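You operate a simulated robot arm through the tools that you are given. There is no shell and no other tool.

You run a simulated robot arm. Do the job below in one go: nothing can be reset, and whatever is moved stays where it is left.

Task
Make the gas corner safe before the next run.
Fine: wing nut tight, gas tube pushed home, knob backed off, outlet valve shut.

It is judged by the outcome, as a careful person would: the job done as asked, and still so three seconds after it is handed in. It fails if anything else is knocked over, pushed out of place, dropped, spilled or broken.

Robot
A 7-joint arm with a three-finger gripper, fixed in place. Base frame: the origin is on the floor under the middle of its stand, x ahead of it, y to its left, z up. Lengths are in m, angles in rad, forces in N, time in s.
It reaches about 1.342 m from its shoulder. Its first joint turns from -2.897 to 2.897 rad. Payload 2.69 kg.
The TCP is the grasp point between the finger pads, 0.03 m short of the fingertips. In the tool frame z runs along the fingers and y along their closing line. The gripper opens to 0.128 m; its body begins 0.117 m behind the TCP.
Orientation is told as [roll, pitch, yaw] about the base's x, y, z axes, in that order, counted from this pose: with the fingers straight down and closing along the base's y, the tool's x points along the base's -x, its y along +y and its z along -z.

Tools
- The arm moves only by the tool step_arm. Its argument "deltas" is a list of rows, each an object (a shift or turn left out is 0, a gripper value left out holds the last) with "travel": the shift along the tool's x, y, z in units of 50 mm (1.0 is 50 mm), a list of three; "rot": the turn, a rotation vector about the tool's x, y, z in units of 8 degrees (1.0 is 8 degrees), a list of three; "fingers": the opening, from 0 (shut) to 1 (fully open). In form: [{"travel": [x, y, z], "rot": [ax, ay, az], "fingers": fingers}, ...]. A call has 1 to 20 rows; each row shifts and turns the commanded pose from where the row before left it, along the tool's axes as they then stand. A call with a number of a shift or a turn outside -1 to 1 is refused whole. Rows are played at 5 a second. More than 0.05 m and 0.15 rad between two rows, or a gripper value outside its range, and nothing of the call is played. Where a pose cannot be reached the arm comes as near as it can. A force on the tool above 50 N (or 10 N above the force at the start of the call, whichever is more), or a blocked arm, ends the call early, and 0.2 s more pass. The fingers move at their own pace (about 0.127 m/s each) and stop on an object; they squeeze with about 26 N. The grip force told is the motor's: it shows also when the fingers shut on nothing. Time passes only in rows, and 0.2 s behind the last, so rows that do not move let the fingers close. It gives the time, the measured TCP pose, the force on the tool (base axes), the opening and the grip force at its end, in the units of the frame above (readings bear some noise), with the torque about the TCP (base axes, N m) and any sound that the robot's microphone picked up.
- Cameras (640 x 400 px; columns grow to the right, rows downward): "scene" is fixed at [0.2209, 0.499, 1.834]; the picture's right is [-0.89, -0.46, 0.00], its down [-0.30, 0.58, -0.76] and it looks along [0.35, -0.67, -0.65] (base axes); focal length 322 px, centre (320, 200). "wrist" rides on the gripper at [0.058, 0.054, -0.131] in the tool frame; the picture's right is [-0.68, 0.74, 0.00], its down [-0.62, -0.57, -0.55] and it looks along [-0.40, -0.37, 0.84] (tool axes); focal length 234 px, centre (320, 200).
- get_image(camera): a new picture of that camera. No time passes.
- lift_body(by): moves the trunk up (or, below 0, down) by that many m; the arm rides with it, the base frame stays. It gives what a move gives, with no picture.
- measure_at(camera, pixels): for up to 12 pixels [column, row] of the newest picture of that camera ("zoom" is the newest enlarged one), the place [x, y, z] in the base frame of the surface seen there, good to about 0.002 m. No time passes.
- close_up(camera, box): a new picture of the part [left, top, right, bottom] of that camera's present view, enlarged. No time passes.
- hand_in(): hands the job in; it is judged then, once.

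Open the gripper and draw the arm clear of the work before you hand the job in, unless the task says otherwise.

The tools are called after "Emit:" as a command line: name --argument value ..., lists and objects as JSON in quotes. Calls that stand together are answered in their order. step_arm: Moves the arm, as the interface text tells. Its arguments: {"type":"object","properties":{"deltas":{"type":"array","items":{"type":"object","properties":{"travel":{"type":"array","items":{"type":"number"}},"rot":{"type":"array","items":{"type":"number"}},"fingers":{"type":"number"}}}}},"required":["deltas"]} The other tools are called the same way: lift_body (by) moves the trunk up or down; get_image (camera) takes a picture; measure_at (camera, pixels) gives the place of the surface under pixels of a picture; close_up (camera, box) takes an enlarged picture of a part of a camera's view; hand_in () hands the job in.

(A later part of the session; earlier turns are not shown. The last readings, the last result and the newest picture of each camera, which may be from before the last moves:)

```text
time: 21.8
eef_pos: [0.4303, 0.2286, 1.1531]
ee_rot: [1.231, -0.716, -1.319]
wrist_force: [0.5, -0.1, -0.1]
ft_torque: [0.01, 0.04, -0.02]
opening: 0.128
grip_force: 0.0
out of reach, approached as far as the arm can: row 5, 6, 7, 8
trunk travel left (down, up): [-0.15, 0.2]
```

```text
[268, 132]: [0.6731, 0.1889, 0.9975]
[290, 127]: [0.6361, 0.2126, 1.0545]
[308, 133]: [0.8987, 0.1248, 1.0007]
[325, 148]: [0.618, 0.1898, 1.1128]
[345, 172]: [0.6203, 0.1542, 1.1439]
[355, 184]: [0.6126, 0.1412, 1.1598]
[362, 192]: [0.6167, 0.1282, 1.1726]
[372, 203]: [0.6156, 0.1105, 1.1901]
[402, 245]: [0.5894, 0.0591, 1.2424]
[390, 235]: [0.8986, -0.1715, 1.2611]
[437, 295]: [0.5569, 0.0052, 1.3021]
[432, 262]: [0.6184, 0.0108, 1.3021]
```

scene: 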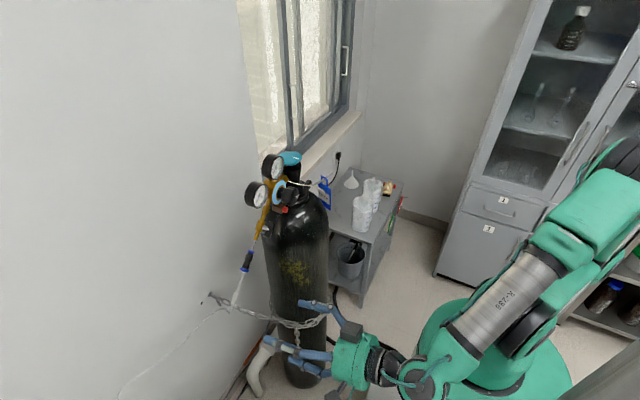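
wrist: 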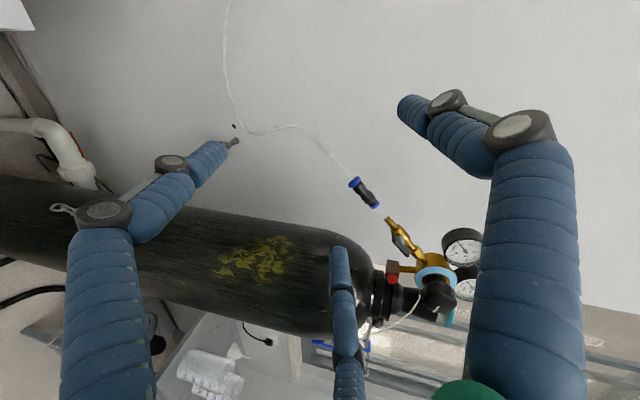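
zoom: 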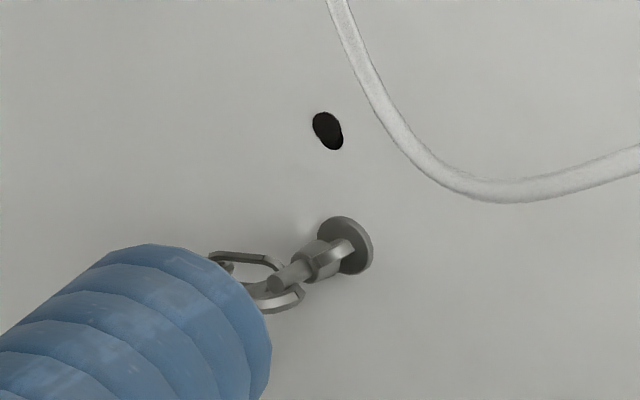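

The anchor's stud is short with a plain-looking nut; I want to rule out other wing nut candidates. Zooming on the chain join, the pipe area, and the collar in both views.

Emit:
close_up --camera "scene" --box '[260, 300, 340, 360]'

Emit:
close_up --camera "wrist" --box '[370, 260, 450, 340]'

Emit:
close_up --camera "wrist" --box '[0, 90, 130, 320]'

Emit:
close_up --camera "wrist" --box '[140, 300, 400, 400]'

```text
6.67 times, centred on (300, 330) of scene
```

zoom: 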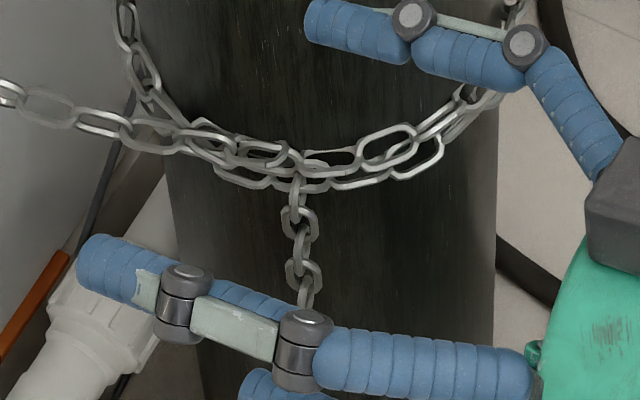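

```text
5.00 times, centred on (410, 300) of wrist
```

zoom: 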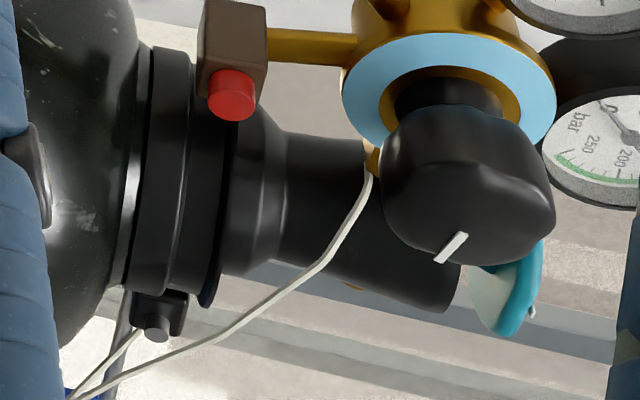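

```text
1.74 times, centred on (65, 205) of wrist
```

zoom: 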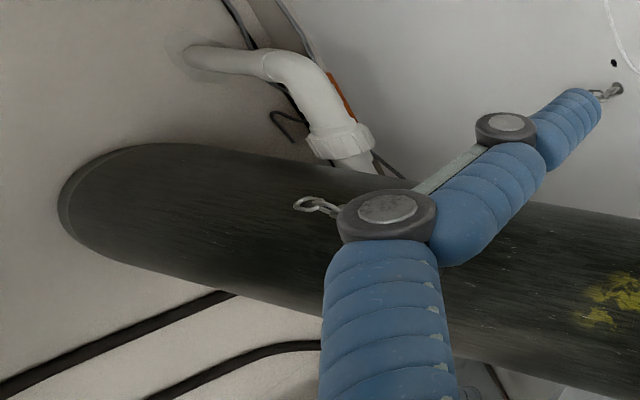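

```text
2.46 times, centred on (270, 350) of wrist
```

zoom: 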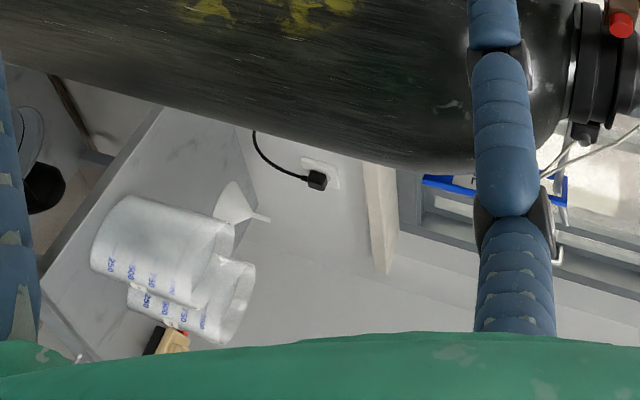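

The enlarged views are rendered crisply, so I can zoom much further instead of moving. I'll zoom very tightly on the anchor nut and on the collar bolt.

Emit:
close_up --camera "scene" --box '[209, 291, 221, 299]'

Emit:
close_up --camera "wrist" --box '[228, 134, 242, 148]'

Emit:
close_up --camera "scene" --box '[304, 174, 324, 188]'

Emit:
close_up --camera "scene" --box '[228, 245, 260, 275]'

```text
16.00 times, centred on (215, 295) of scene
```

zoom: 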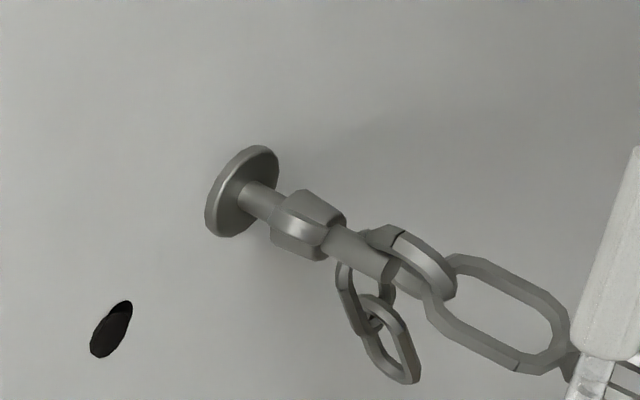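

```text
16.00 times, centred on (235, 141) of wrist
```

zoom: 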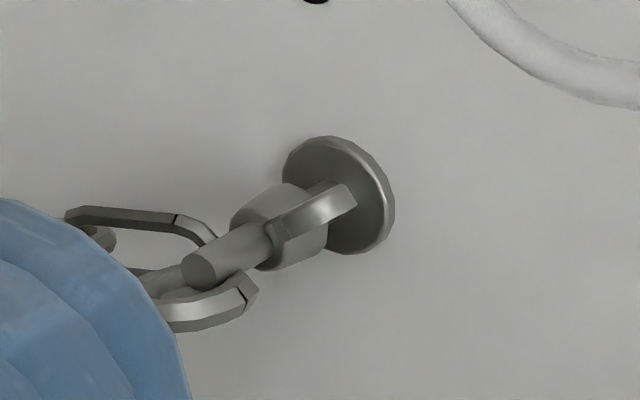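

```text
16.00 times, centred on (314, 181) of scene
```

zoom: 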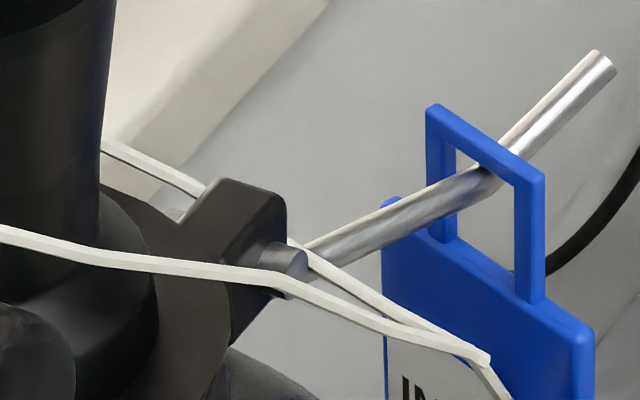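

```text
13.33 times, centred on (244, 260) of scene
```

zoom: 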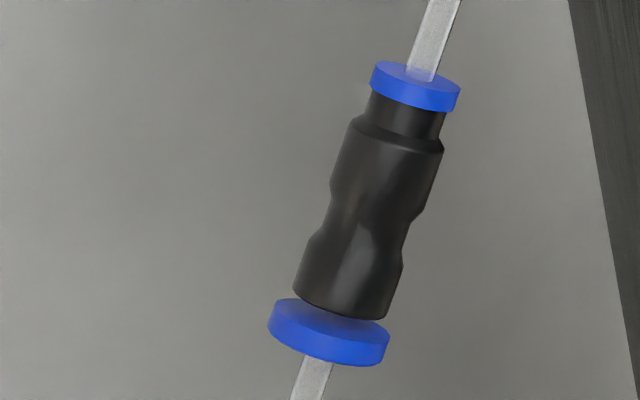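

The anchor nut is a small M8-size one with a gap to its plate; and behind the collar lug (at (180,210) in the collar zoom) something metallic shows on the far side of the bolt – possibly the actual wing nut. I'll raise the arm, point the fingers down again and go around to the right/window side to look.

Emit:
step_arm --deltas '[{"travel": [-0.65, 0.71, -0.246]}, {"travel": [-0.65, 0.71, -0.246]}, {"travel": [-0.65, 0.71, -0.246]}, {"travel": [-0.65, 0.71, -0.246]}, {"travel": [-0.65, 0.71, -0.246]}, {"travel": [-0.65, 0.71, -0.246]}, {"rot": [0.367, 0.799, -0.439]}, {"rot": [0.367, 0.799, -0.439]}, {"rot": [0.367, 0.799, -0.439]}, {"rot": [0.367, 0.799, -0.439]}, {"rot": [0.367, 0.799, -0.439]}, {"rot": [0.367, 0.799, -0.439]}, {"rot": [0.367, 0.799, -0.439]}, {"rot": [0.367, 0.799, -0.439]}, {"rot": [0.367, 0.799, -0.439]}, {"rot": [0.367, 0.799, -0.439]}, {"rot": [0.367, 0.799, -0.439]}, {"travel": [0, 0, 0]}]'

```text
time: 25.6
eef_pos: [0.4334, 0.2296, 1.4503]
ee_rot: [0.002, -0.002, -0.006]
wrist_force: [0.2, 0.2, -1.1]
ft_torque: [-0.03, 0.1, -0.03]
opening: 0.1279
grip_force: 0.1
trunk travel left (down, up): [-0.15, 0.2]
```

Fingers are down again at (0.433, 0.230, 1.450). Now sweeping to the right side at constant height, staying back at x≈0.38.

Emit:
step_arm --deltas '[{"travel": [0.8, -0.5, 0]}, {"travel": [0, -1, 0]}, {"travel": [0, -1, 0]}, {"travel": [0, -1, 0]}, {"travel": [0, -1, 0]}, {"travel": [0, -1, 0]}, {"travel": [0, -1, 0]}, {"travel": [0, -1, 0]}, {"travel": [0, -1, 0]}, {"travel": [0, -1, 0]}, {"travel": [0, -1, 0]}, {"travel": [0, -1, 0]}, {"travel": [0, -1, 0]}, {"travel": [-1, 0, 0]}, {"travel": [-1, 0, 0]}, {"travel": [-1, 0, 0]}, {"travel": [-1, 0, 0]}, {"travel": [-1, 0, 0]}, {"travel": [0, 0, 0]}]'

Emit:
step_arm --deltas '[{"rot": [0, 0, -1]}, {"rot": [0, 0, -1]}, {"rot": [0, 0, -1]}, {"rot": [0, 0, -1]}, {"rot": [0, 0, -1]}, {"rot": [0, 0, -1]}, {"rot": [0, 0, -1]}, {"rot": [0, 0, -1]}, {"rot": [0, 0, -1]}, {"rot": [0, 0, -1]}, {"rot": [0, 0, -1]}, {"rot": [0, 0, -1]}, {"rot": [0, 0, -1]}, {"rot": [0, 0, -1]}, {"rot": [0, 0, -1]}, {"rot": [0, 0, -1]}, {"rot": [0, 0, -1]}, {"rot": [0, 0, -1]}, {"travel": [0, 0, 0]}]'

Emit:
get_image --camera "wrist"

Emit:
get_image --camera "scene"

```text
time: 29.6
eef_pos: [0.6372, -0.3969, 1.4504]
ee_rot: [0.003, -0.003, -0.006]
wrist_force: [0.7, 0.3, 0.6]
ft_torque: [-0.01, 0.06, 0.03]
opening: 0.1281
grip_force: 0.1
trunk travel left (down, up): [-0.15, 0.2]
```

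```text
time: 33.6
eef_pos: [0.6355, -0.3966, 1.4494]
ee_rot: [-0.002, 0.002, 2.431]
wrist_force: [-0.5, 0.3, 0.5]
ft_torque: [0.02, -0.01, -0.04]
opening: 0.1279
grip_force: 0.0
out of reach, approached as far as the arm can: row 18
trunk travel left (down, up): [-0.15, 0.2]
```

```text
taken
```

wrist: 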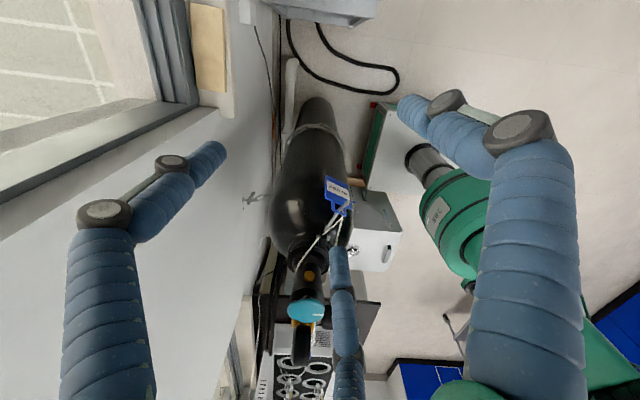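

```text
taken
```

scene: 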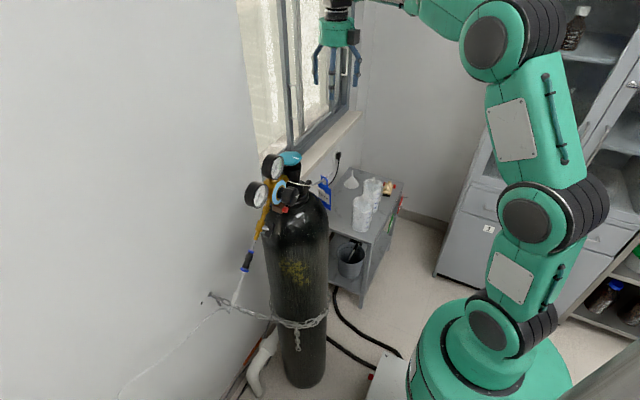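

Now I'm looking from the right/window side; the collar is near (310,250). Zooming on the collar and lug.

Emit:
close_up --camera "wrist" --box '[270, 170, 370, 360]'

Emit:
close_up --camera "wrist" --box '[285, 225, 349, 275]'

Emit:
close_up --camera "wrist" --box '[230, 180, 280, 220]'

```text
2.11 times, centred on (320, 265) of wrist
```

zoom: 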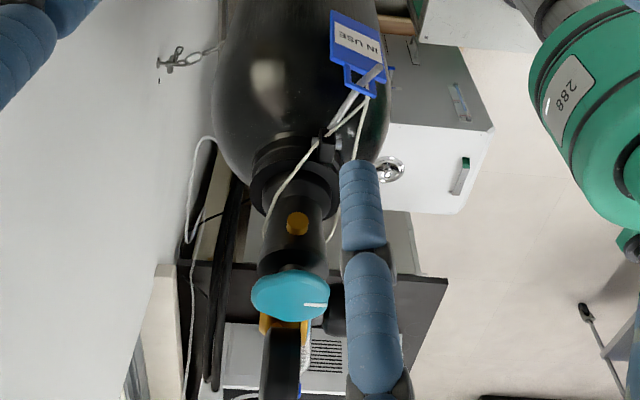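

```text
8.00 times, centred on (317, 250) of wrist
```

zoom: 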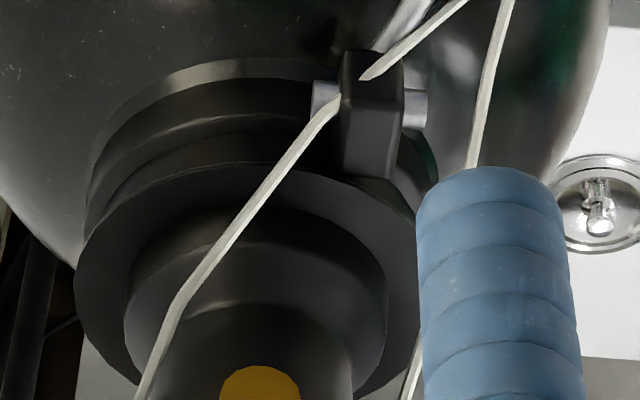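

```text
10.00 times, centred on (255, 200) of wrist
```

zoom: 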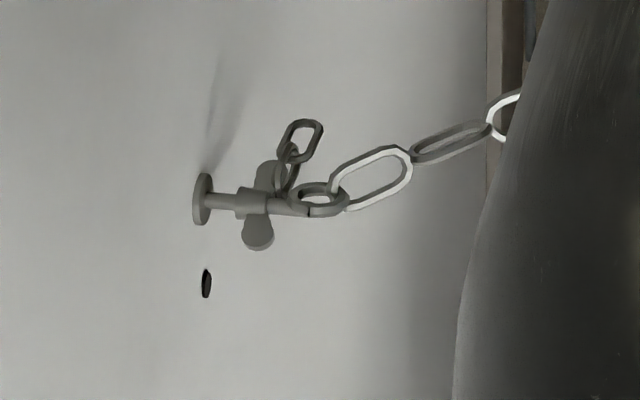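

Found it: the wall anchor's nut at (250,200) in the last zoom is a wing nut with two rounded wings, and it stands off its wall plate – loose. I'll measure its parts and the chain links around it.

Emit:
measure_at --camera "zoom" --pixels '[[208, 198], [202, 180], [222, 200], [243, 203], [256, 203], [272, 170], [258, 235], [285, 208], [318, 192], [370, 172], [305, 140], [290, 175]]'

Emit:
close_up --camera "wrist" --box '[244, 192, 268, 207]'

```text
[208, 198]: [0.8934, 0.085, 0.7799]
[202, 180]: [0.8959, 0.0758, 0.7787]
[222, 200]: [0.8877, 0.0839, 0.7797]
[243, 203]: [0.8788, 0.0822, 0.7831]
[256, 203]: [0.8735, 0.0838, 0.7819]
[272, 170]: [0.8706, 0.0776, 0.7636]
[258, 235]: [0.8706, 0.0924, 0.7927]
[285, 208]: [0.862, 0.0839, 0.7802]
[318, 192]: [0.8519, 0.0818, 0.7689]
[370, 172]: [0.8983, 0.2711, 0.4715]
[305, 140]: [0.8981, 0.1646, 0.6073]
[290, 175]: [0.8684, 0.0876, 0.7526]
```

```text
16.00 times, centred on (256, 200) of wrist
```

zoom: 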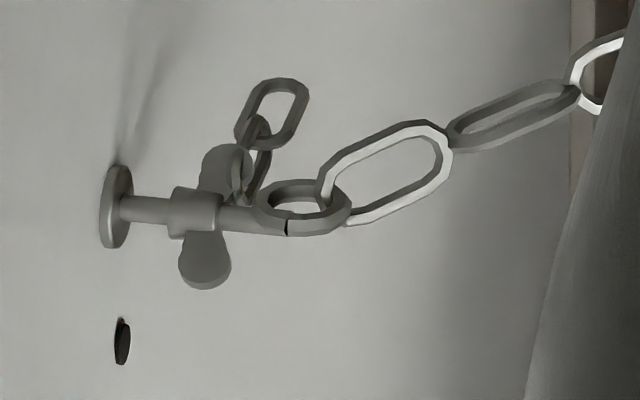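

The wing nut: wings at (0.871, 0.078, 0.764) and (0.871, 0.092, 0.793), hub front about x 0.882, plate about x 0.893 – about a 10 mm gap. Now I'll check where the gas tube runs near the wall so I can plan the approach.

Emit:
close_up --camera "wrist" --box '[240, 185, 300, 245]'

Emit:
close_up --camera "scene" --box '[110, 280, 260, 400]'

```text
6.67 times, centred on (270, 215) of wrist
```

zoom: 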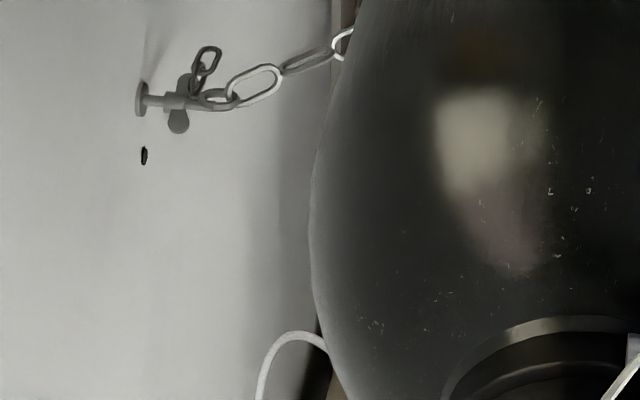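

```text
3.33 times, centred on (185, 340) of scene
```

zoom: 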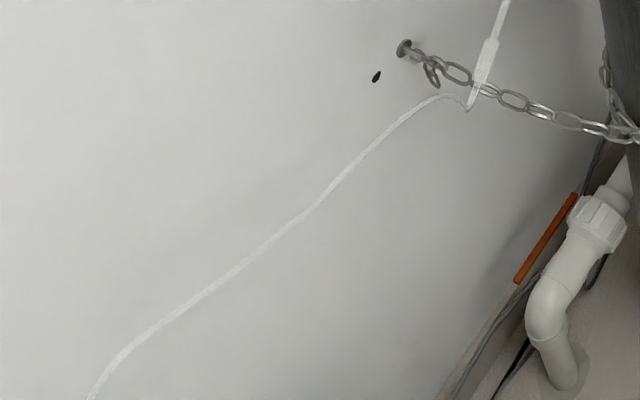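

Measuring the tube's run in the latest zoom (scene).

Emit:
measure_at --camera "zoom" --pixels '[[485, 65], [468, 103], [455, 96], [440, 97], [420, 107], [395, 127], [360, 160], [320, 200], [250, 260], [150, 335], [95, 390], [470, 78]]'

Emit:
close_up --camera "scene" --box '[215, 290, 255, 320]'

```text
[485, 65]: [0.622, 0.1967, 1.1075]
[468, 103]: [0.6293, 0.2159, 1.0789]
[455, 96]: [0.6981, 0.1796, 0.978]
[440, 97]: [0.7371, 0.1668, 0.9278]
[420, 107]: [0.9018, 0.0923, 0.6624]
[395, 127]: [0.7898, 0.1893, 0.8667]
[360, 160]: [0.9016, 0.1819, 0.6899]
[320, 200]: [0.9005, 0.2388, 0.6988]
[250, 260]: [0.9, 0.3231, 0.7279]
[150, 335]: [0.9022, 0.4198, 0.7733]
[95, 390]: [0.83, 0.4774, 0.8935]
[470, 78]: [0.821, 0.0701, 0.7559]
```

```text
13.33 times, centred on (235, 305) of scene
```

zoom: 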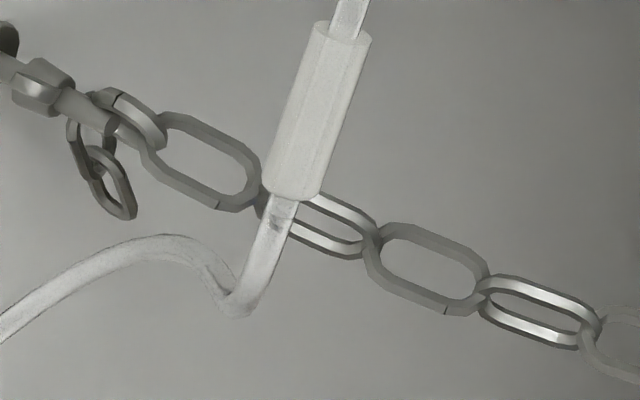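

The tube hangs at x 0.63–0.83, y ≥ 0.167, z ≥ 0.867, above-left of the anchor, so the anchor can be approached from below it. First I'll handle the regulator items: I return to the front, yaw 0, to start with the outlet lever.

Emit:
step_arm --deltas '[{"travel": [-0.75, 0.65, 0]}, {"travel": [-0.75, 0.65, 0]}, {"travel": [-0.75, 0.65, 0]}, {"travel": [-0.75, 0.65, 0]}, {"travel": [-0.75, 0.65, 0]}, {"rot": [0, 0, 1]}, {"rot": [0, 0, 1]}, {"rot": [0, 0, 1]}, {"rot": [0, 0, 1]}, {"rot": [0, 0, 1]}, {"rot": [0, 0, 1]}, {"rot": [0, 0, 1]}, {"rot": [0, 0, 1]}, {"rot": [0, 0, 1]}, {"rot": [0, 0, 1]}, {"rot": [0, 0, 1]}, {"rot": [0, 0, 1]}, {"rot": [0, 0, 1]}, {"rot": [0, 0, 1]}, {"rot": [0, 0, 1]}]'

Emit:
step_arm --deltas '[{"rot": [0, 0, 1]}, {"rot": [0, 0, 1]}, {"rot": [0, 0, 0.4]}, {"travel": [0, 1, 0]}, {"travel": [0, 1, 0]}, {"travel": [0, 1, 0]}, {"travel": [0, 1, 0]}, {"travel": [0, 1, 0]}, {"travel": [0, 1, 0]}, {"travel": [0, 1, 0]}, {"travel": [0, 1, 0]}, {"travel": [0, 1, 0]}, {"travel": [0, 0, 0]}]'

```text
time: 37.8
eef_pos: [0.4571, -0.301, 1.4458]
ee_rot: [0.001, -0.003, 0.332]
wrist_force: [-0.1, -0.6, -0.2]
ft_torque: [0.02, 0.0, -0.01]
opening: 0.1281
grip_force: 0.1
out of reach, approached as far as the arm can: row 1, 2, 3, 4, 5
trunk travel left (down, up): [-0.15, 0.2]
```

```text
time: 40.6
eef_pos: [0.4569, 0.1495, 1.4467]
ee_rot: [-0.001, -0.004, 0.0]
wrist_force: [0.3, 0.8, -0.5]
ft_torque: [-0.02, 0.03, -0.01]
opening: 0.128
grip_force: 0.0
trunk travel left (down, up): [-0.15, 0.2]
```

At (0.457, 0.150, 1.447), yaw 0, free of contact. I'll back off a bit, then lower the trunk 0.15 m to give the arm better room for forward-pointing poses at regulator height.

Emit:
step_arm --deltas '[{"travel": [1, 0, 0]}, {"travel": [0.6, 0, 0]}, {"travel": [0, 0, 0]}]'

Emit:
lift_body --by -0.15

Emit:
step_arm --deltas '[{"travel": [0, 0, -1]}, {"travel": [0, 0, -1]}, {"rot": [-0.338, -0.816, 0.338]}, {"rot": [-0.338, -0.816, 0.338]}, {"rot": [-0.338, -0.816, 0.338]}, {"rot": [-0.338, -0.816, 0.338]}, {"rot": [-0.338, -0.816, 0.338]}, {"rot": [-0.338, -0.816, 0.338]}, {"rot": [-0.338, -0.816, 0.338]}, {"rot": [-0.338, -0.816, 0.338]}, {"rot": [-0.338, -0.816, 0.338]}, {"rot": [-0.338, -0.816, 0.338]}, {"rot": [-0.338, -0.816, 0.338]}, {"rot": [-0.338, -0.816, 0.338]}, {"rot": [-0.338, -0.816, 0.338]}, {"travel": [0, 0, 0]}]'

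Emit:
get_image --camera "wrist"

Emit:
get_image --camera "scene"

```text
time: 41.4
eef_pos: [0.3766, 0.1499, 1.4469]
ee_rot: [-0.001, -0.004, -0.001]
wrist_force: [-0.1, -0.2, -0.5]
ft_torque: [0.01, -0.04, -0.03]
opening: 0.1279
grip_force: 0.1
trunk travel left (down, up): [-0.15, 0.2]
```

```text
time: 43.1
eef_pos: [0.3766, 0.1494, 1.2977]
ee_rot: [0.001, -0.005, 0.002]
wrist_force: [0.3, 1.1, -0.1]
ft_torque: [0.02, 0.03, -0.02]
opening: 0.128
grip_force: 0.0
trunk travel left (down, up): [0.0, 0.35]
```

```text
time: 46.5
eef_pos: [0.3763, 0.149, 1.3971]
ee_rot: [1.575, -0.786, -1.572]
wrist_force: [-0.1, 0.1, 0.0]
ft_torque: [0.02, 0.02, 0.02]
opening: 0.128
grip_force: 0.0
trunk travel left (down, up): [0.0, 0.35]
```

```text
taken
```

wrist: 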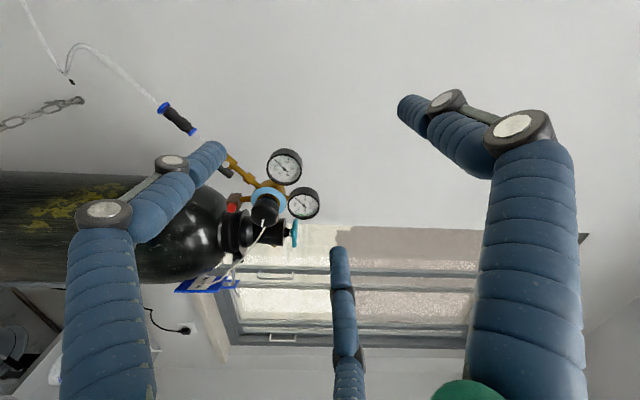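

```text
taken
```

scene: 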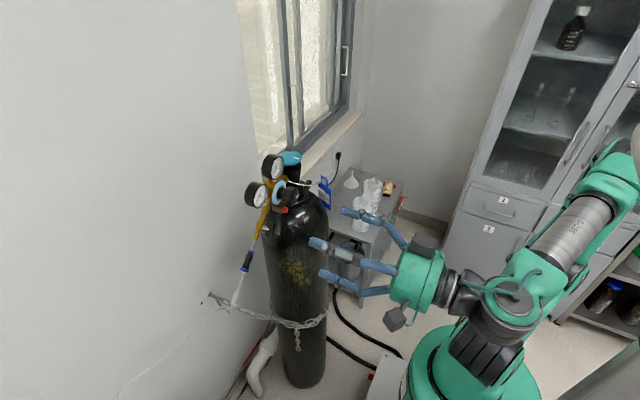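

The forward pose with tool x along the outlet pipe is exactly reached at (0.376, 0.149, 1.397). Now I'll measure the lever handle and brass body precisely from an enlarged scene view.

Emit:
close_up --camera "scene" --box '[246, 215, 286, 240]'

Emit:
measure_at --camera "zoom" --pixels '[[430, 160], [375, 290], [420, 190], [350, 240], [452, 190], [330, 145], [250, 140], [255, 240], [310, 60], [240, 110], [300, 190], [200, 300]]'

```text
16.00 times, centred on (266, 228) of scene
```

zoom: 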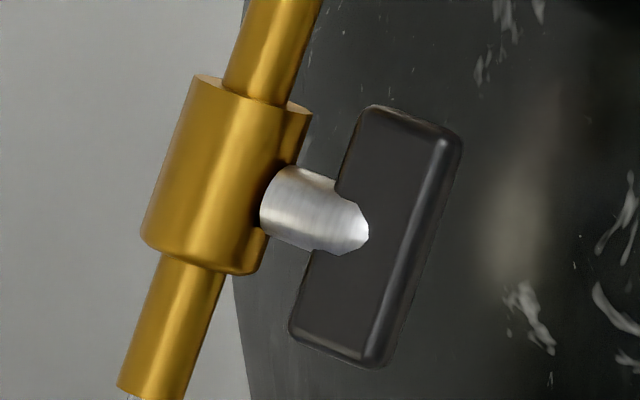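

```text
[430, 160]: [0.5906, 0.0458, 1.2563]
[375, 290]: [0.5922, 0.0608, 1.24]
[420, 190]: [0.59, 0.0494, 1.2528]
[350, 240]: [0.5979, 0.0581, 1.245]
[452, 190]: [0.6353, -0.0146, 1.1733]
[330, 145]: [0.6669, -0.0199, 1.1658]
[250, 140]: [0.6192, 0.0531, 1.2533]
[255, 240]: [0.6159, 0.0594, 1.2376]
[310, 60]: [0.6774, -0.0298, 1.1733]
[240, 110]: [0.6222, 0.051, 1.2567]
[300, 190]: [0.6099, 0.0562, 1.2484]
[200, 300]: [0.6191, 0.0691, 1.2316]
```

From the zoom, the handle is a plate about 38 mm long along the pipe, ~18 mm deep (x 0.586–0.604), ~9 mm thick, centred at about (0.595, 0.053, 1.243), with the brass body behind it at x≥0.609. I'll line up in front of it with partly closed fingers, tips stopping short at x≈0.53.

Emit:
step_arm --deltas '[{"travel": [0.204, -0.885, 0], "fingers": 0.55}, {"travel": [0.204, -0.885, 0]}, {"travel": [0.204, -0.885, 0]}, {"travel": [0.204, -0.885, 0]}, {"travel": [0, 0, 0.9]}, {"travel": [0, 0, 0.9]}, {"travel": [0, 0, 0.68]}, {"travel": [0, 0, 0]}]'

Emit:
get_image --camera "wrist"

Emit:
get_image --camera "scene"

```text
time: 48.4
eef_pos: [0.49, 0.0726, 1.2549]
ee_rot: [1.563, -0.789, -1.571]
wrist_force: [-0.1, 0.2, 0.1]
ft_torque: [0.01, -0.05, 0.03]
opening: 0.0705
grip_force: 0.1
out of reach, approached as far as the arm can: row 6, 7
trunk travel left (down, up): [0.0, 0.35]
```

```text
taken
```

wrist: 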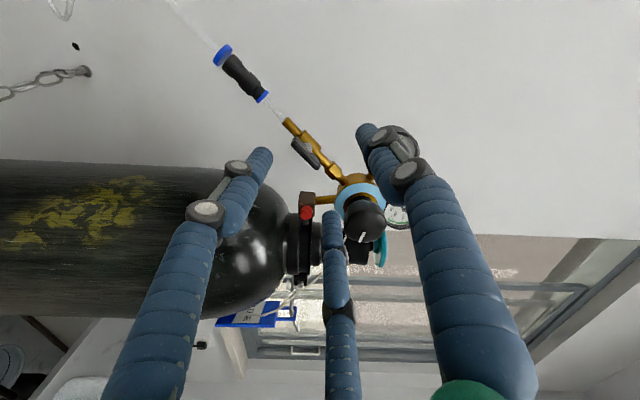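

```text
taken
```

scene: 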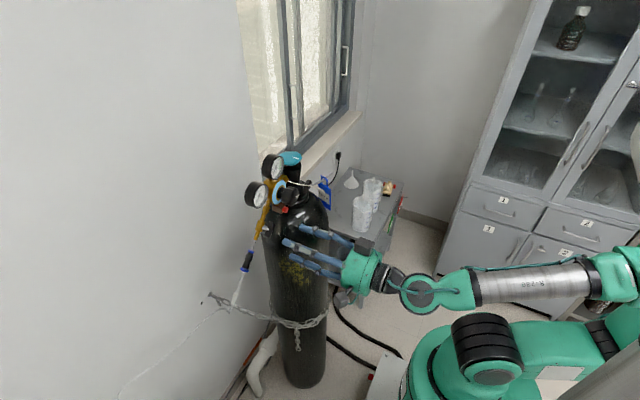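

The arm became limited about 2 cm short (elbow folded out to the right). I'll measure where the arm's shoulder and elbow are to choose a better trunk height.

Emit:
measure_at --camera "scene" --pixels '[[487, 352], [480, 325], [440, 370], [545, 370], [620, 275], [600, 265], [535, 288], [420, 292], [360, 270], [610, 350], [570, 345], [400, 280]]'

```text
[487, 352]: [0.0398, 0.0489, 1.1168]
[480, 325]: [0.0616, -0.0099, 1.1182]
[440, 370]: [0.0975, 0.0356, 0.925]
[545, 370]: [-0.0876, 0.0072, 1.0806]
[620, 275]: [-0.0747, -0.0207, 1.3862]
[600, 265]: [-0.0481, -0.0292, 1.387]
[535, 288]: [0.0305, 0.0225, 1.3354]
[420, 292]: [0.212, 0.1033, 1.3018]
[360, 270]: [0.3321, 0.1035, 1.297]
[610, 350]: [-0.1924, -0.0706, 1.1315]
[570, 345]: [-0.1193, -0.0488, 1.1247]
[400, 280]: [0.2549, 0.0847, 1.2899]
```

The wrist is close to the shoulder here. I'll check whether the pose simply needs more time by commanding a small corrective move (20 mm right, 12 mm down).

Emit:
step_arm --deltas '[{"travel": [-0.06, -0.22, 0]}, {"travel": [-0.06, -0.22, 0]}, {"travel": [0, 0, 0]}, {"travel": [0, 0, 0]}]'

Emit:
get_image --camera "scene"

```text
time: 49.4
eef_pos: [0.4824, 0.07, 1.2573]
ee_rot: [1.566, -0.788, -1.571]
wrist_force: [-0.1, 0.2, 0.4]
ft_torque: [0.01, 0.01, 0.0]
opening: 0.0704
grip_force: 0.0
out of reach, approached as far as the arm can: row 1, 2
trunk travel left (down, up): [0.0, 0.35]
```

```text
taken
```

scene: 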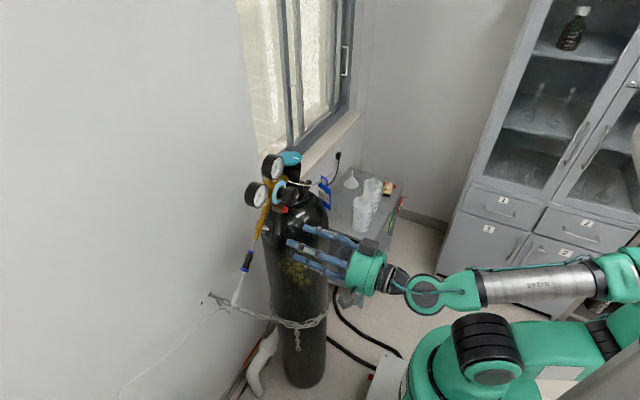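

The forward pose folds the arm too much here. Instead I'll push the lever with the closed fingertips from above-left: first raise 0.15 m, close the fingers, and tilt the hand 35° down and 25° to the right.

Emit:
step_arm --deltas '[{"travel": [-0.7, 0.7, 0], "fingers": 0.55}, {"travel": [-0.7, 0.7, 0]}, {"travel": [-0.7, 0.7, 0]}, {"rot": [0.619, 0.619, 0], "fingers": 0}, {"rot": [0.619, 0.619, 0]}, {"rot": [0.619, 0.619, 0]}, {"rot": [0.619, 0.619, 0]}, {"rot": [0.619, 0.619, 0]}, {"rot": [0.452, -0.452, 0.449]}, {"rot": [0.452, -0.452, 0.449]}, {"rot": [0.452, -0.452, 0.449]}, {"rot": [0.452, -0.452, 0.449]}, {"travel": [0, 0, 0]}]'

Emit:
get_image --camera "wrist"

Emit:
get_image --camera "scene"

```text
time: 52.1
eef_pos: [0.4825, 0.0703, 1.4038]
ee_rot: [0.792, -0.618, -1.491]
wrist_force: [1.2, 0.7, 0.4]
ft_torque: [-0.05, 0.0, -0.04]
opening: 0.0025
grip_force: 25.7
trunk travel left (down, up): [0.0, 0.35]
```

```text
taken
```

wrist: 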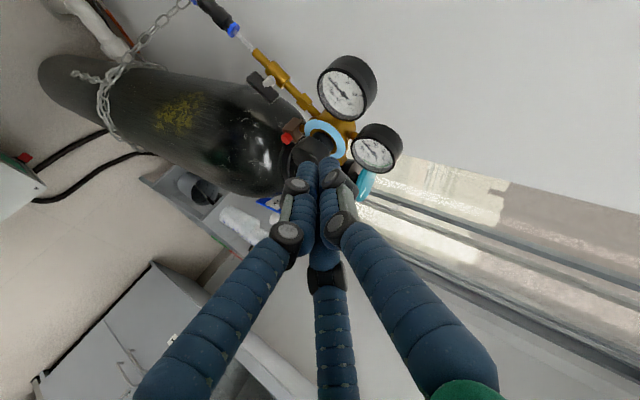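

```text
taken
```

scene: 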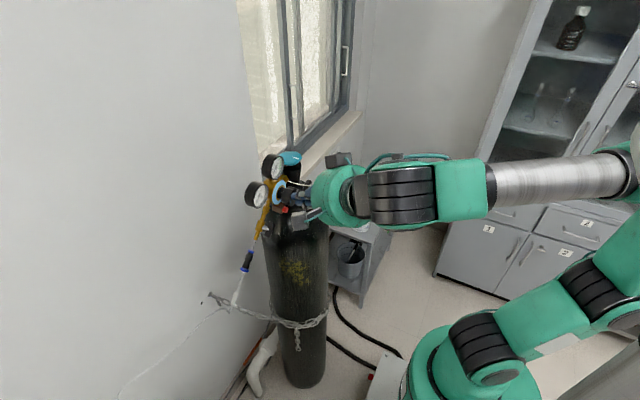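

Reachable with no contact: hand at (0.4825, 0.0703, 1.4038) pointing along (0.74, −0.35, −0.57). I'll go to a stand-off 60 mm before the lever's upper-left side and check.

Emit:
step_arm --deltas '[{"travel": [0.605, -0.059, 0.2]}, {"travel": [0.605, -0.059, 0.4]}, {"travel": [0.605, -0.059, 0.5]}, {"travel": [0, 0, 0.518]}, {"travel": [0, 0, 0]}]'

Emit:
get_image --camera "wrist"

Emit:
close_up --camera "scene" --box '[230, 180, 310, 245]'

```text
time: 53.4
eef_pos: [0.531, 0.1114, 1.2992]
ee_rot: [0.793, -0.616, -1.488]
wrist_force: [0.2, 1.0, 0.7]
ft_torque: [0.0, 0.0, 0.01]
opening: 0.0023
grip_force: 25.7
trunk travel left (down, up): [0.0, 0.35]
```

```text
taken
```

wrist: 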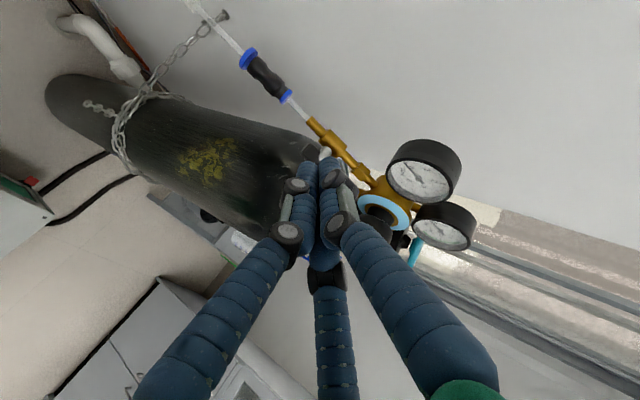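

```text
6.15 times, centred on (270, 212) of scene
```

zoom: 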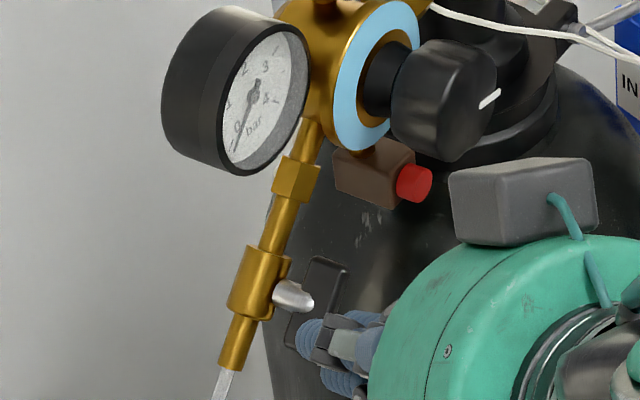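

The fingertips are near the lever's lower end in the scene zoom (tip around (315,335)). Let me zoom in from the wrist at the tip/lever.

Emit:
close_up --camera "wrist" --box '[270, 110, 390, 220]'

```text
3.64 times, centred on (330, 165) of wrist
```

zoom: 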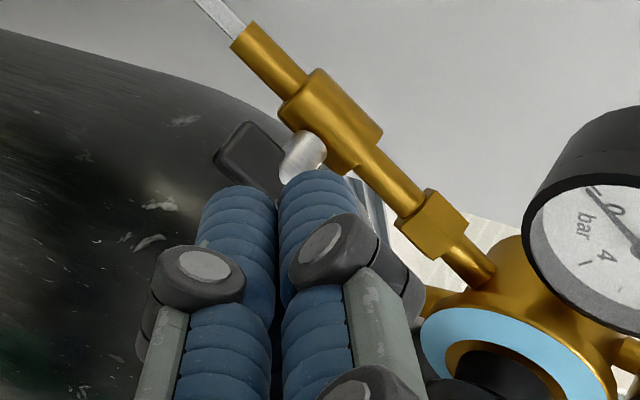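

Let me measure the fingertip positions and lever points in this zoom to verify geometry.

Emit:
measure_at --camera "zoom" --pixels '[[238, 195], [320, 180], [238, 230], [320, 215], [240, 150], [230, 160], [300, 150], [330, 120], [275, 195], [355, 150]]'

```text
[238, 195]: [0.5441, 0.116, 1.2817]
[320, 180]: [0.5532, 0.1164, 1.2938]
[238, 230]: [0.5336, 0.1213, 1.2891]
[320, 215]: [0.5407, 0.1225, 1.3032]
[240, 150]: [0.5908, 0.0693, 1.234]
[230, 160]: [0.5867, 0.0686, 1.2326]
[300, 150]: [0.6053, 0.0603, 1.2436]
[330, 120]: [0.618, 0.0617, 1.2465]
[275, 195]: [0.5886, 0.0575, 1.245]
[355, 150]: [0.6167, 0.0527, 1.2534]
```

Geometry agrees (lever's lower end at (0.590, 0.069, 1.233)). I'll advance to the lever's upper-left side and make the first gentle push.

Emit:
step_arm --deltas '[{"travel": [0, 0, 0.4]}, {"travel": [0, 0, 0.4]}, {"travel": [0, 0, 0.4]}, {"travel": [-0.023, -0.104, 0.092]}, {"travel": [-0.023, -0.104, 0.092]}, {"travel": [0, 0, 0]}]'

Emit:
close_up --camera "wrist" --box '[270, 110, 390, 220]'

Emit:
close_up --camera "scene" --box '[240, 200, 304, 245]'

```text
time: 54.8
eef_pos: [0.5759, 0.0823, 1.2577]
ee_rot: [0.794, -0.617, -1.486]
wrist_force: [4.3, 21.0, 16.9]
ft_torque: [-0.04, -0.21, 0.46]
opening: 0.0021
grip_force: 26.2
trunk travel left (down, up): [0.0, 0.35]
```

```text
3.64 times, centred on (330, 165) of wrist
```

zoom: 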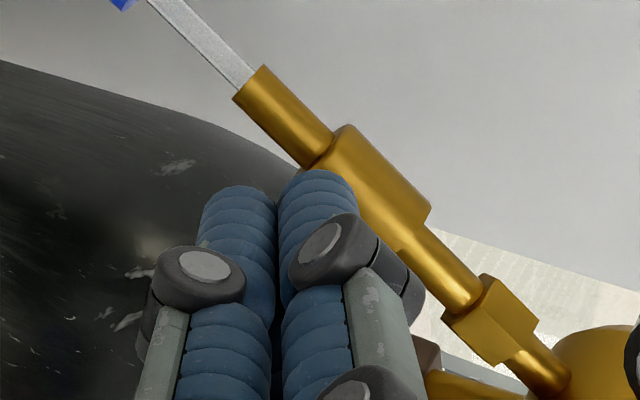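

```text
8.89 times, centred on (272, 222) of scene
```

zoom: 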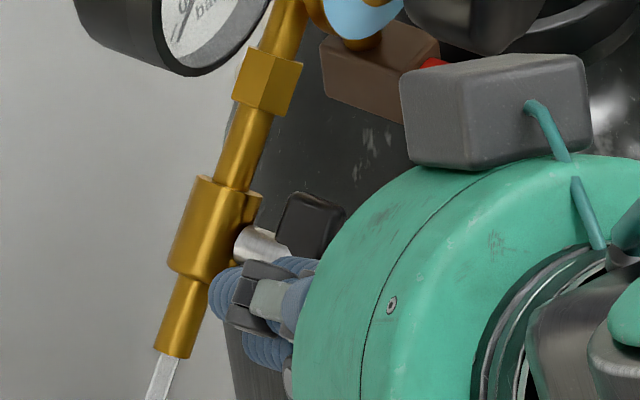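

The tool feels about 27 N along the push direction, contact with the lever, which hasn't visibly moved yet. I'll push a few mm more to see if it gives or is against a stop.

Emit:
step_arm --deltas '[{"travel": [0.0, -0.05, 0.045]}, {"travel": [0.01, -0.05, 0.045]}, {"travel": [0, 0, 0]}]'

Emit:
close_up --camera "scene" --box '[240, 200, 304, 245]'

```text
time: 55.2
eef_pos: [0.5756, 0.0812, 1.2597]
ee_rot: [0.807, -0.616, -1.489]
wrist_force: [2.0, 7.2, 11.0]
ft_torque: [-0.21, -0.16, 0.13]
opening: 0.002
grip_force: 25.4
trunk travel left (down, up): [0.0, 0.35]
stopped in row 2: the force on the tool passed its limit at 53 N (the readings are from after the stop); the commanded pose is now the measured one
```

```text
8.89 times, centred on (272, 222) of scene
```

zoom: 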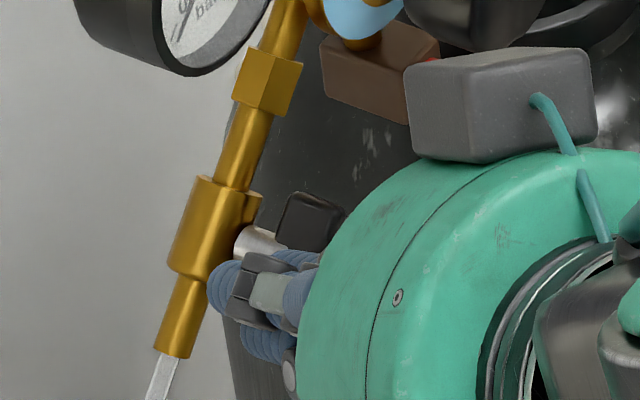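

CCW is blocked (53 N, no movement), so the lever closes clockwise. I'll back off and instead push the lever's upper-right end down-right with the same hand posture.

Emit:
step_arm --deltas '[{"travel": [0.053, 0.237, -0.209]}, {"travel": [-0.25, 0.02, -0.04]}, {"travel": [-0.25, 0.02, -0.04]}, {"travel": [0, 0, 0]}]'

Emit:
close_up --camera "wrist" --box '[270, 110, 390, 220]'

Emit:
close_up --camera "scene" --box '[240, 180, 320, 245]'

```text
time: 56.2
eef_pos: [0.5757, 0.0735, 1.2858]
ee_rot: [0.8, -0.615, -1.486]
wrist_force: [-0.2, 0.0, 0.2]
ft_torque: [-0.03, 0.01, -0.01]
opening: 0.0021
grip_force: 26.1
trunk travel left (down, up): [0.0, 0.35]
```

```text
3.64 times, centred on (330, 165) of wrist
```

zoom: 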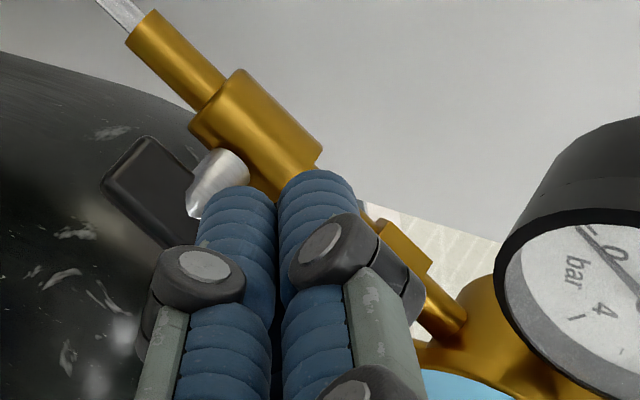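

```text
6.15 times, centred on (280, 212) of scene
```

zoom: 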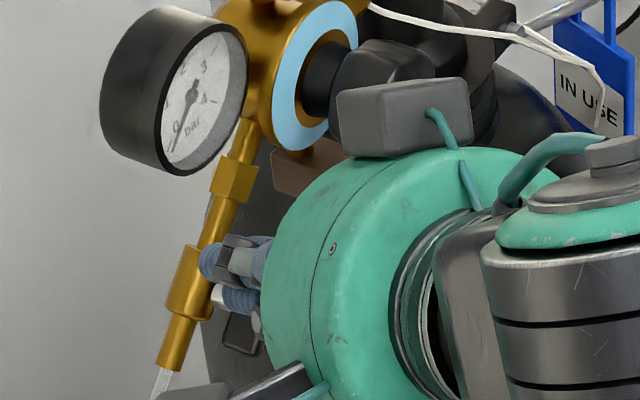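

No contact; fist is above the lever's upper end. Pushing down-right along the arc now in small steps.

Emit:
step_arm --deltas '[{"travel": [-0.023, -0.104, 0.092]}, {"travel": [-0.03, -0.104, 0.092]}, {"travel": [-0.05, -0.073, 0.06]}, {"travel": [-0.05, -0.073, 0.06]}, {"travel": [0, 0, 0]}]'

Emit:
close_up --camera "wrist" --box '[270, 110, 390, 220]'

Emit:
close_up --camera "scene" --box '[240, 180, 320, 245]'

```text
time: 57.4
eef_pos: [0.5763, 0.0545, 1.2739]
ee_rot: [0.804, -0.616, -1.489]
wrist_force: [1.4, -0.3, 11.3]
ft_torque: [-0.06, -0.2, 0.18]
opening: 0.0024
grip_force: 26.2
trunk travel left (down, up): [0.0, 0.35]
```

```text
3.64 times, centred on (330, 165) of wrist
```

zoom: 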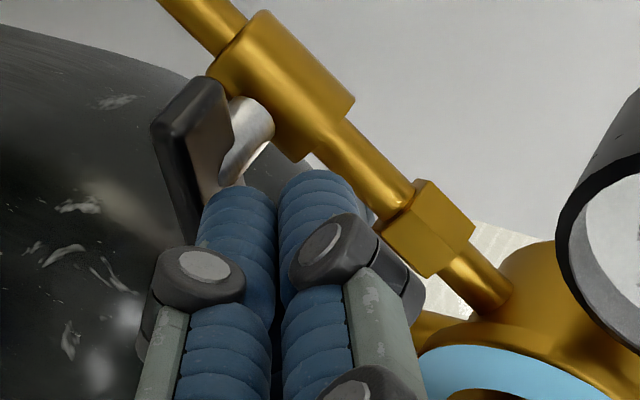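

```text
6.15 times, centred on (280, 212) of scene
```

zoom: 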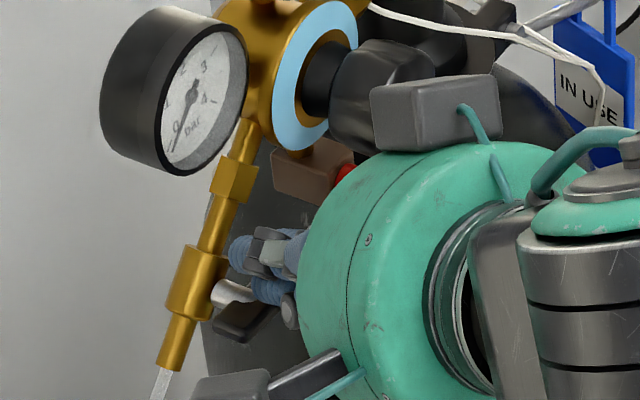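

The lever is turning clockwise (force only ~11 N). Continuing along the arc.

Emit:
step_arm --deltas '[{"travel": [-0.05, -0.078, 0.069]}, {"travel": [-0.05, -0.078, 0.069]}, {"travel": [-0.03, -0.078, 0.069]}, {"travel": [0, 0, 0]}]'

Emit:
close_up --camera "wrist" --box '[270, 110, 390, 220]'

Emit:
close_up --camera "scene" --box '[240, 180, 320, 245]'

```text
time: 58.4
eef_pos: [0.5771, 0.0395, 1.262]
ee_rot: [0.802, -0.617, -1.487]
wrist_force: [0.5, -0.2, -0.9]
ft_torque: [-0.01, 0.0, 0.0]
opening: 0.0021
grip_force: 26.2
trunk travel left (down, up): [0.0, 0.35]
```

```text
3.64 times, centred on (330, 165) of wrist
```

zoom: 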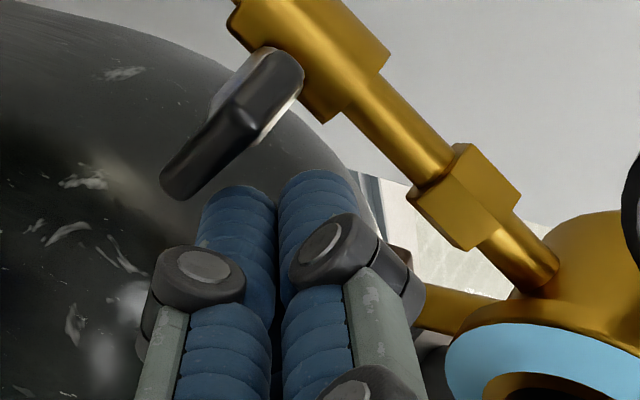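

```text
6.15 times, centred on (280, 212) of scene
```

zoom: 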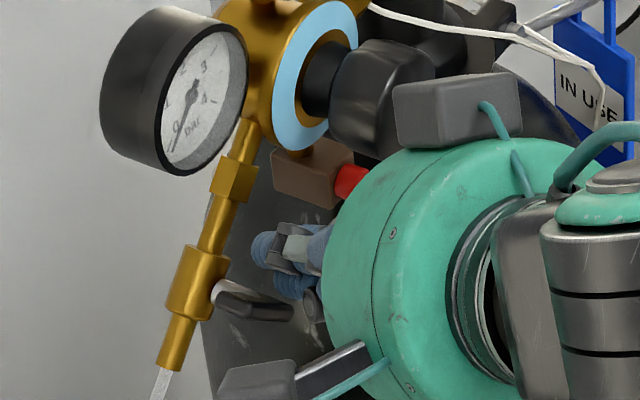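

The lever now looks perpendicular to the pipe and the contact force is gone. I'll measure its ends to confirm the angle.

Emit:
measure_at --camera "zoom" --pixels '[[217, 298], [240, 302], [265, 308], [285, 312], [225, 290], [250, 296]]'

Emit:
close_up --camera "wrist" --box '[290, 110, 350, 170]'

Emit:
measure_at --camera "zoom" --pixels '[[130, 180], [160, 160], [200, 130], [240, 90], [270, 60], [180, 180], [230, 140], [290, 70], [110, 210], [150, 225]]'

```text
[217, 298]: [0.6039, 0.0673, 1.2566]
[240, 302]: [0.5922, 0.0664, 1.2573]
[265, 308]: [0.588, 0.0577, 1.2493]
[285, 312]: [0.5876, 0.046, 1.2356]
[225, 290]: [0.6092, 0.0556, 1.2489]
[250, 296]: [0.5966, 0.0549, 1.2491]
```

```text
6.67 times, centred on (320, 140) of wrist
```

zoom: 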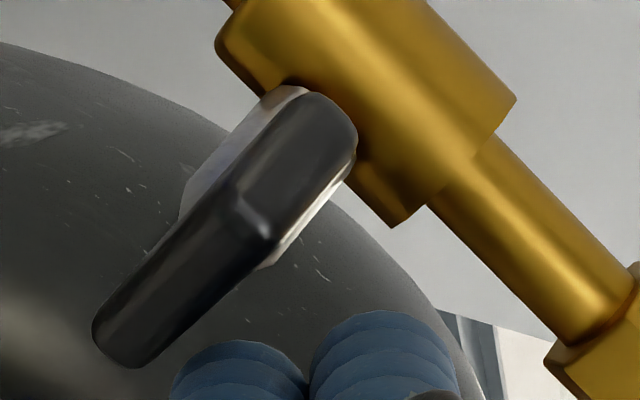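

```text
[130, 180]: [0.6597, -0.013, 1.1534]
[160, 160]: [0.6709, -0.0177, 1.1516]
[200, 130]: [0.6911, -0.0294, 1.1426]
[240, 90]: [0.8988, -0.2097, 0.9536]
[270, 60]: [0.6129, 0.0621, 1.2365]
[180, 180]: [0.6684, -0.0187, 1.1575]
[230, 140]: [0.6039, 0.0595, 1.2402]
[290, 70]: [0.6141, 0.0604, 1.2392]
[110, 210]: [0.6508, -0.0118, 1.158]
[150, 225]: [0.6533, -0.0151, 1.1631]
```

The lever's edge runs from (0.046, 1.236) to (0.066, 1.257) in y,z – about 90° from its start, perpendicular to the pipe. I'll nudge it gently in the same direction to verify it's at its closed stop.

Emit:
step_arm --deltas '[{"travel": [0.059, -0.005, 0.01]}, {"travel": [0.059, -0.005, 0.01]}, {"travel": [0.02, -0.002, 0.003]}, {"travel": [0, 0, 0]}]'

Emit:
close_up --camera "wrist" --box '[290, 110, 350, 170]'

```text
time: 59.4
eef_pos: [0.5769, 0.04, 1.2614]
ee_rot: [0.805, -0.615, -1.492]
wrist_force: [8.8, -32.0, 26.3]
ft_torque: [-0.84, -0.32, -0.83]
opening: 0.0023
grip_force: 26.4
trunk travel left (down, up): [0.0, 0.35]
```

```text
6.67 times, centred on (320, 140) of wrist
```

zoom: 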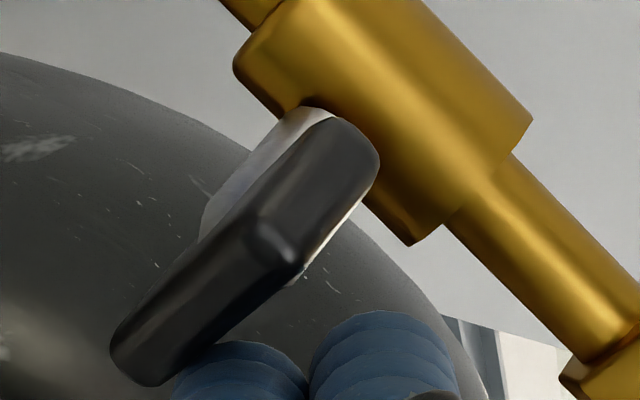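

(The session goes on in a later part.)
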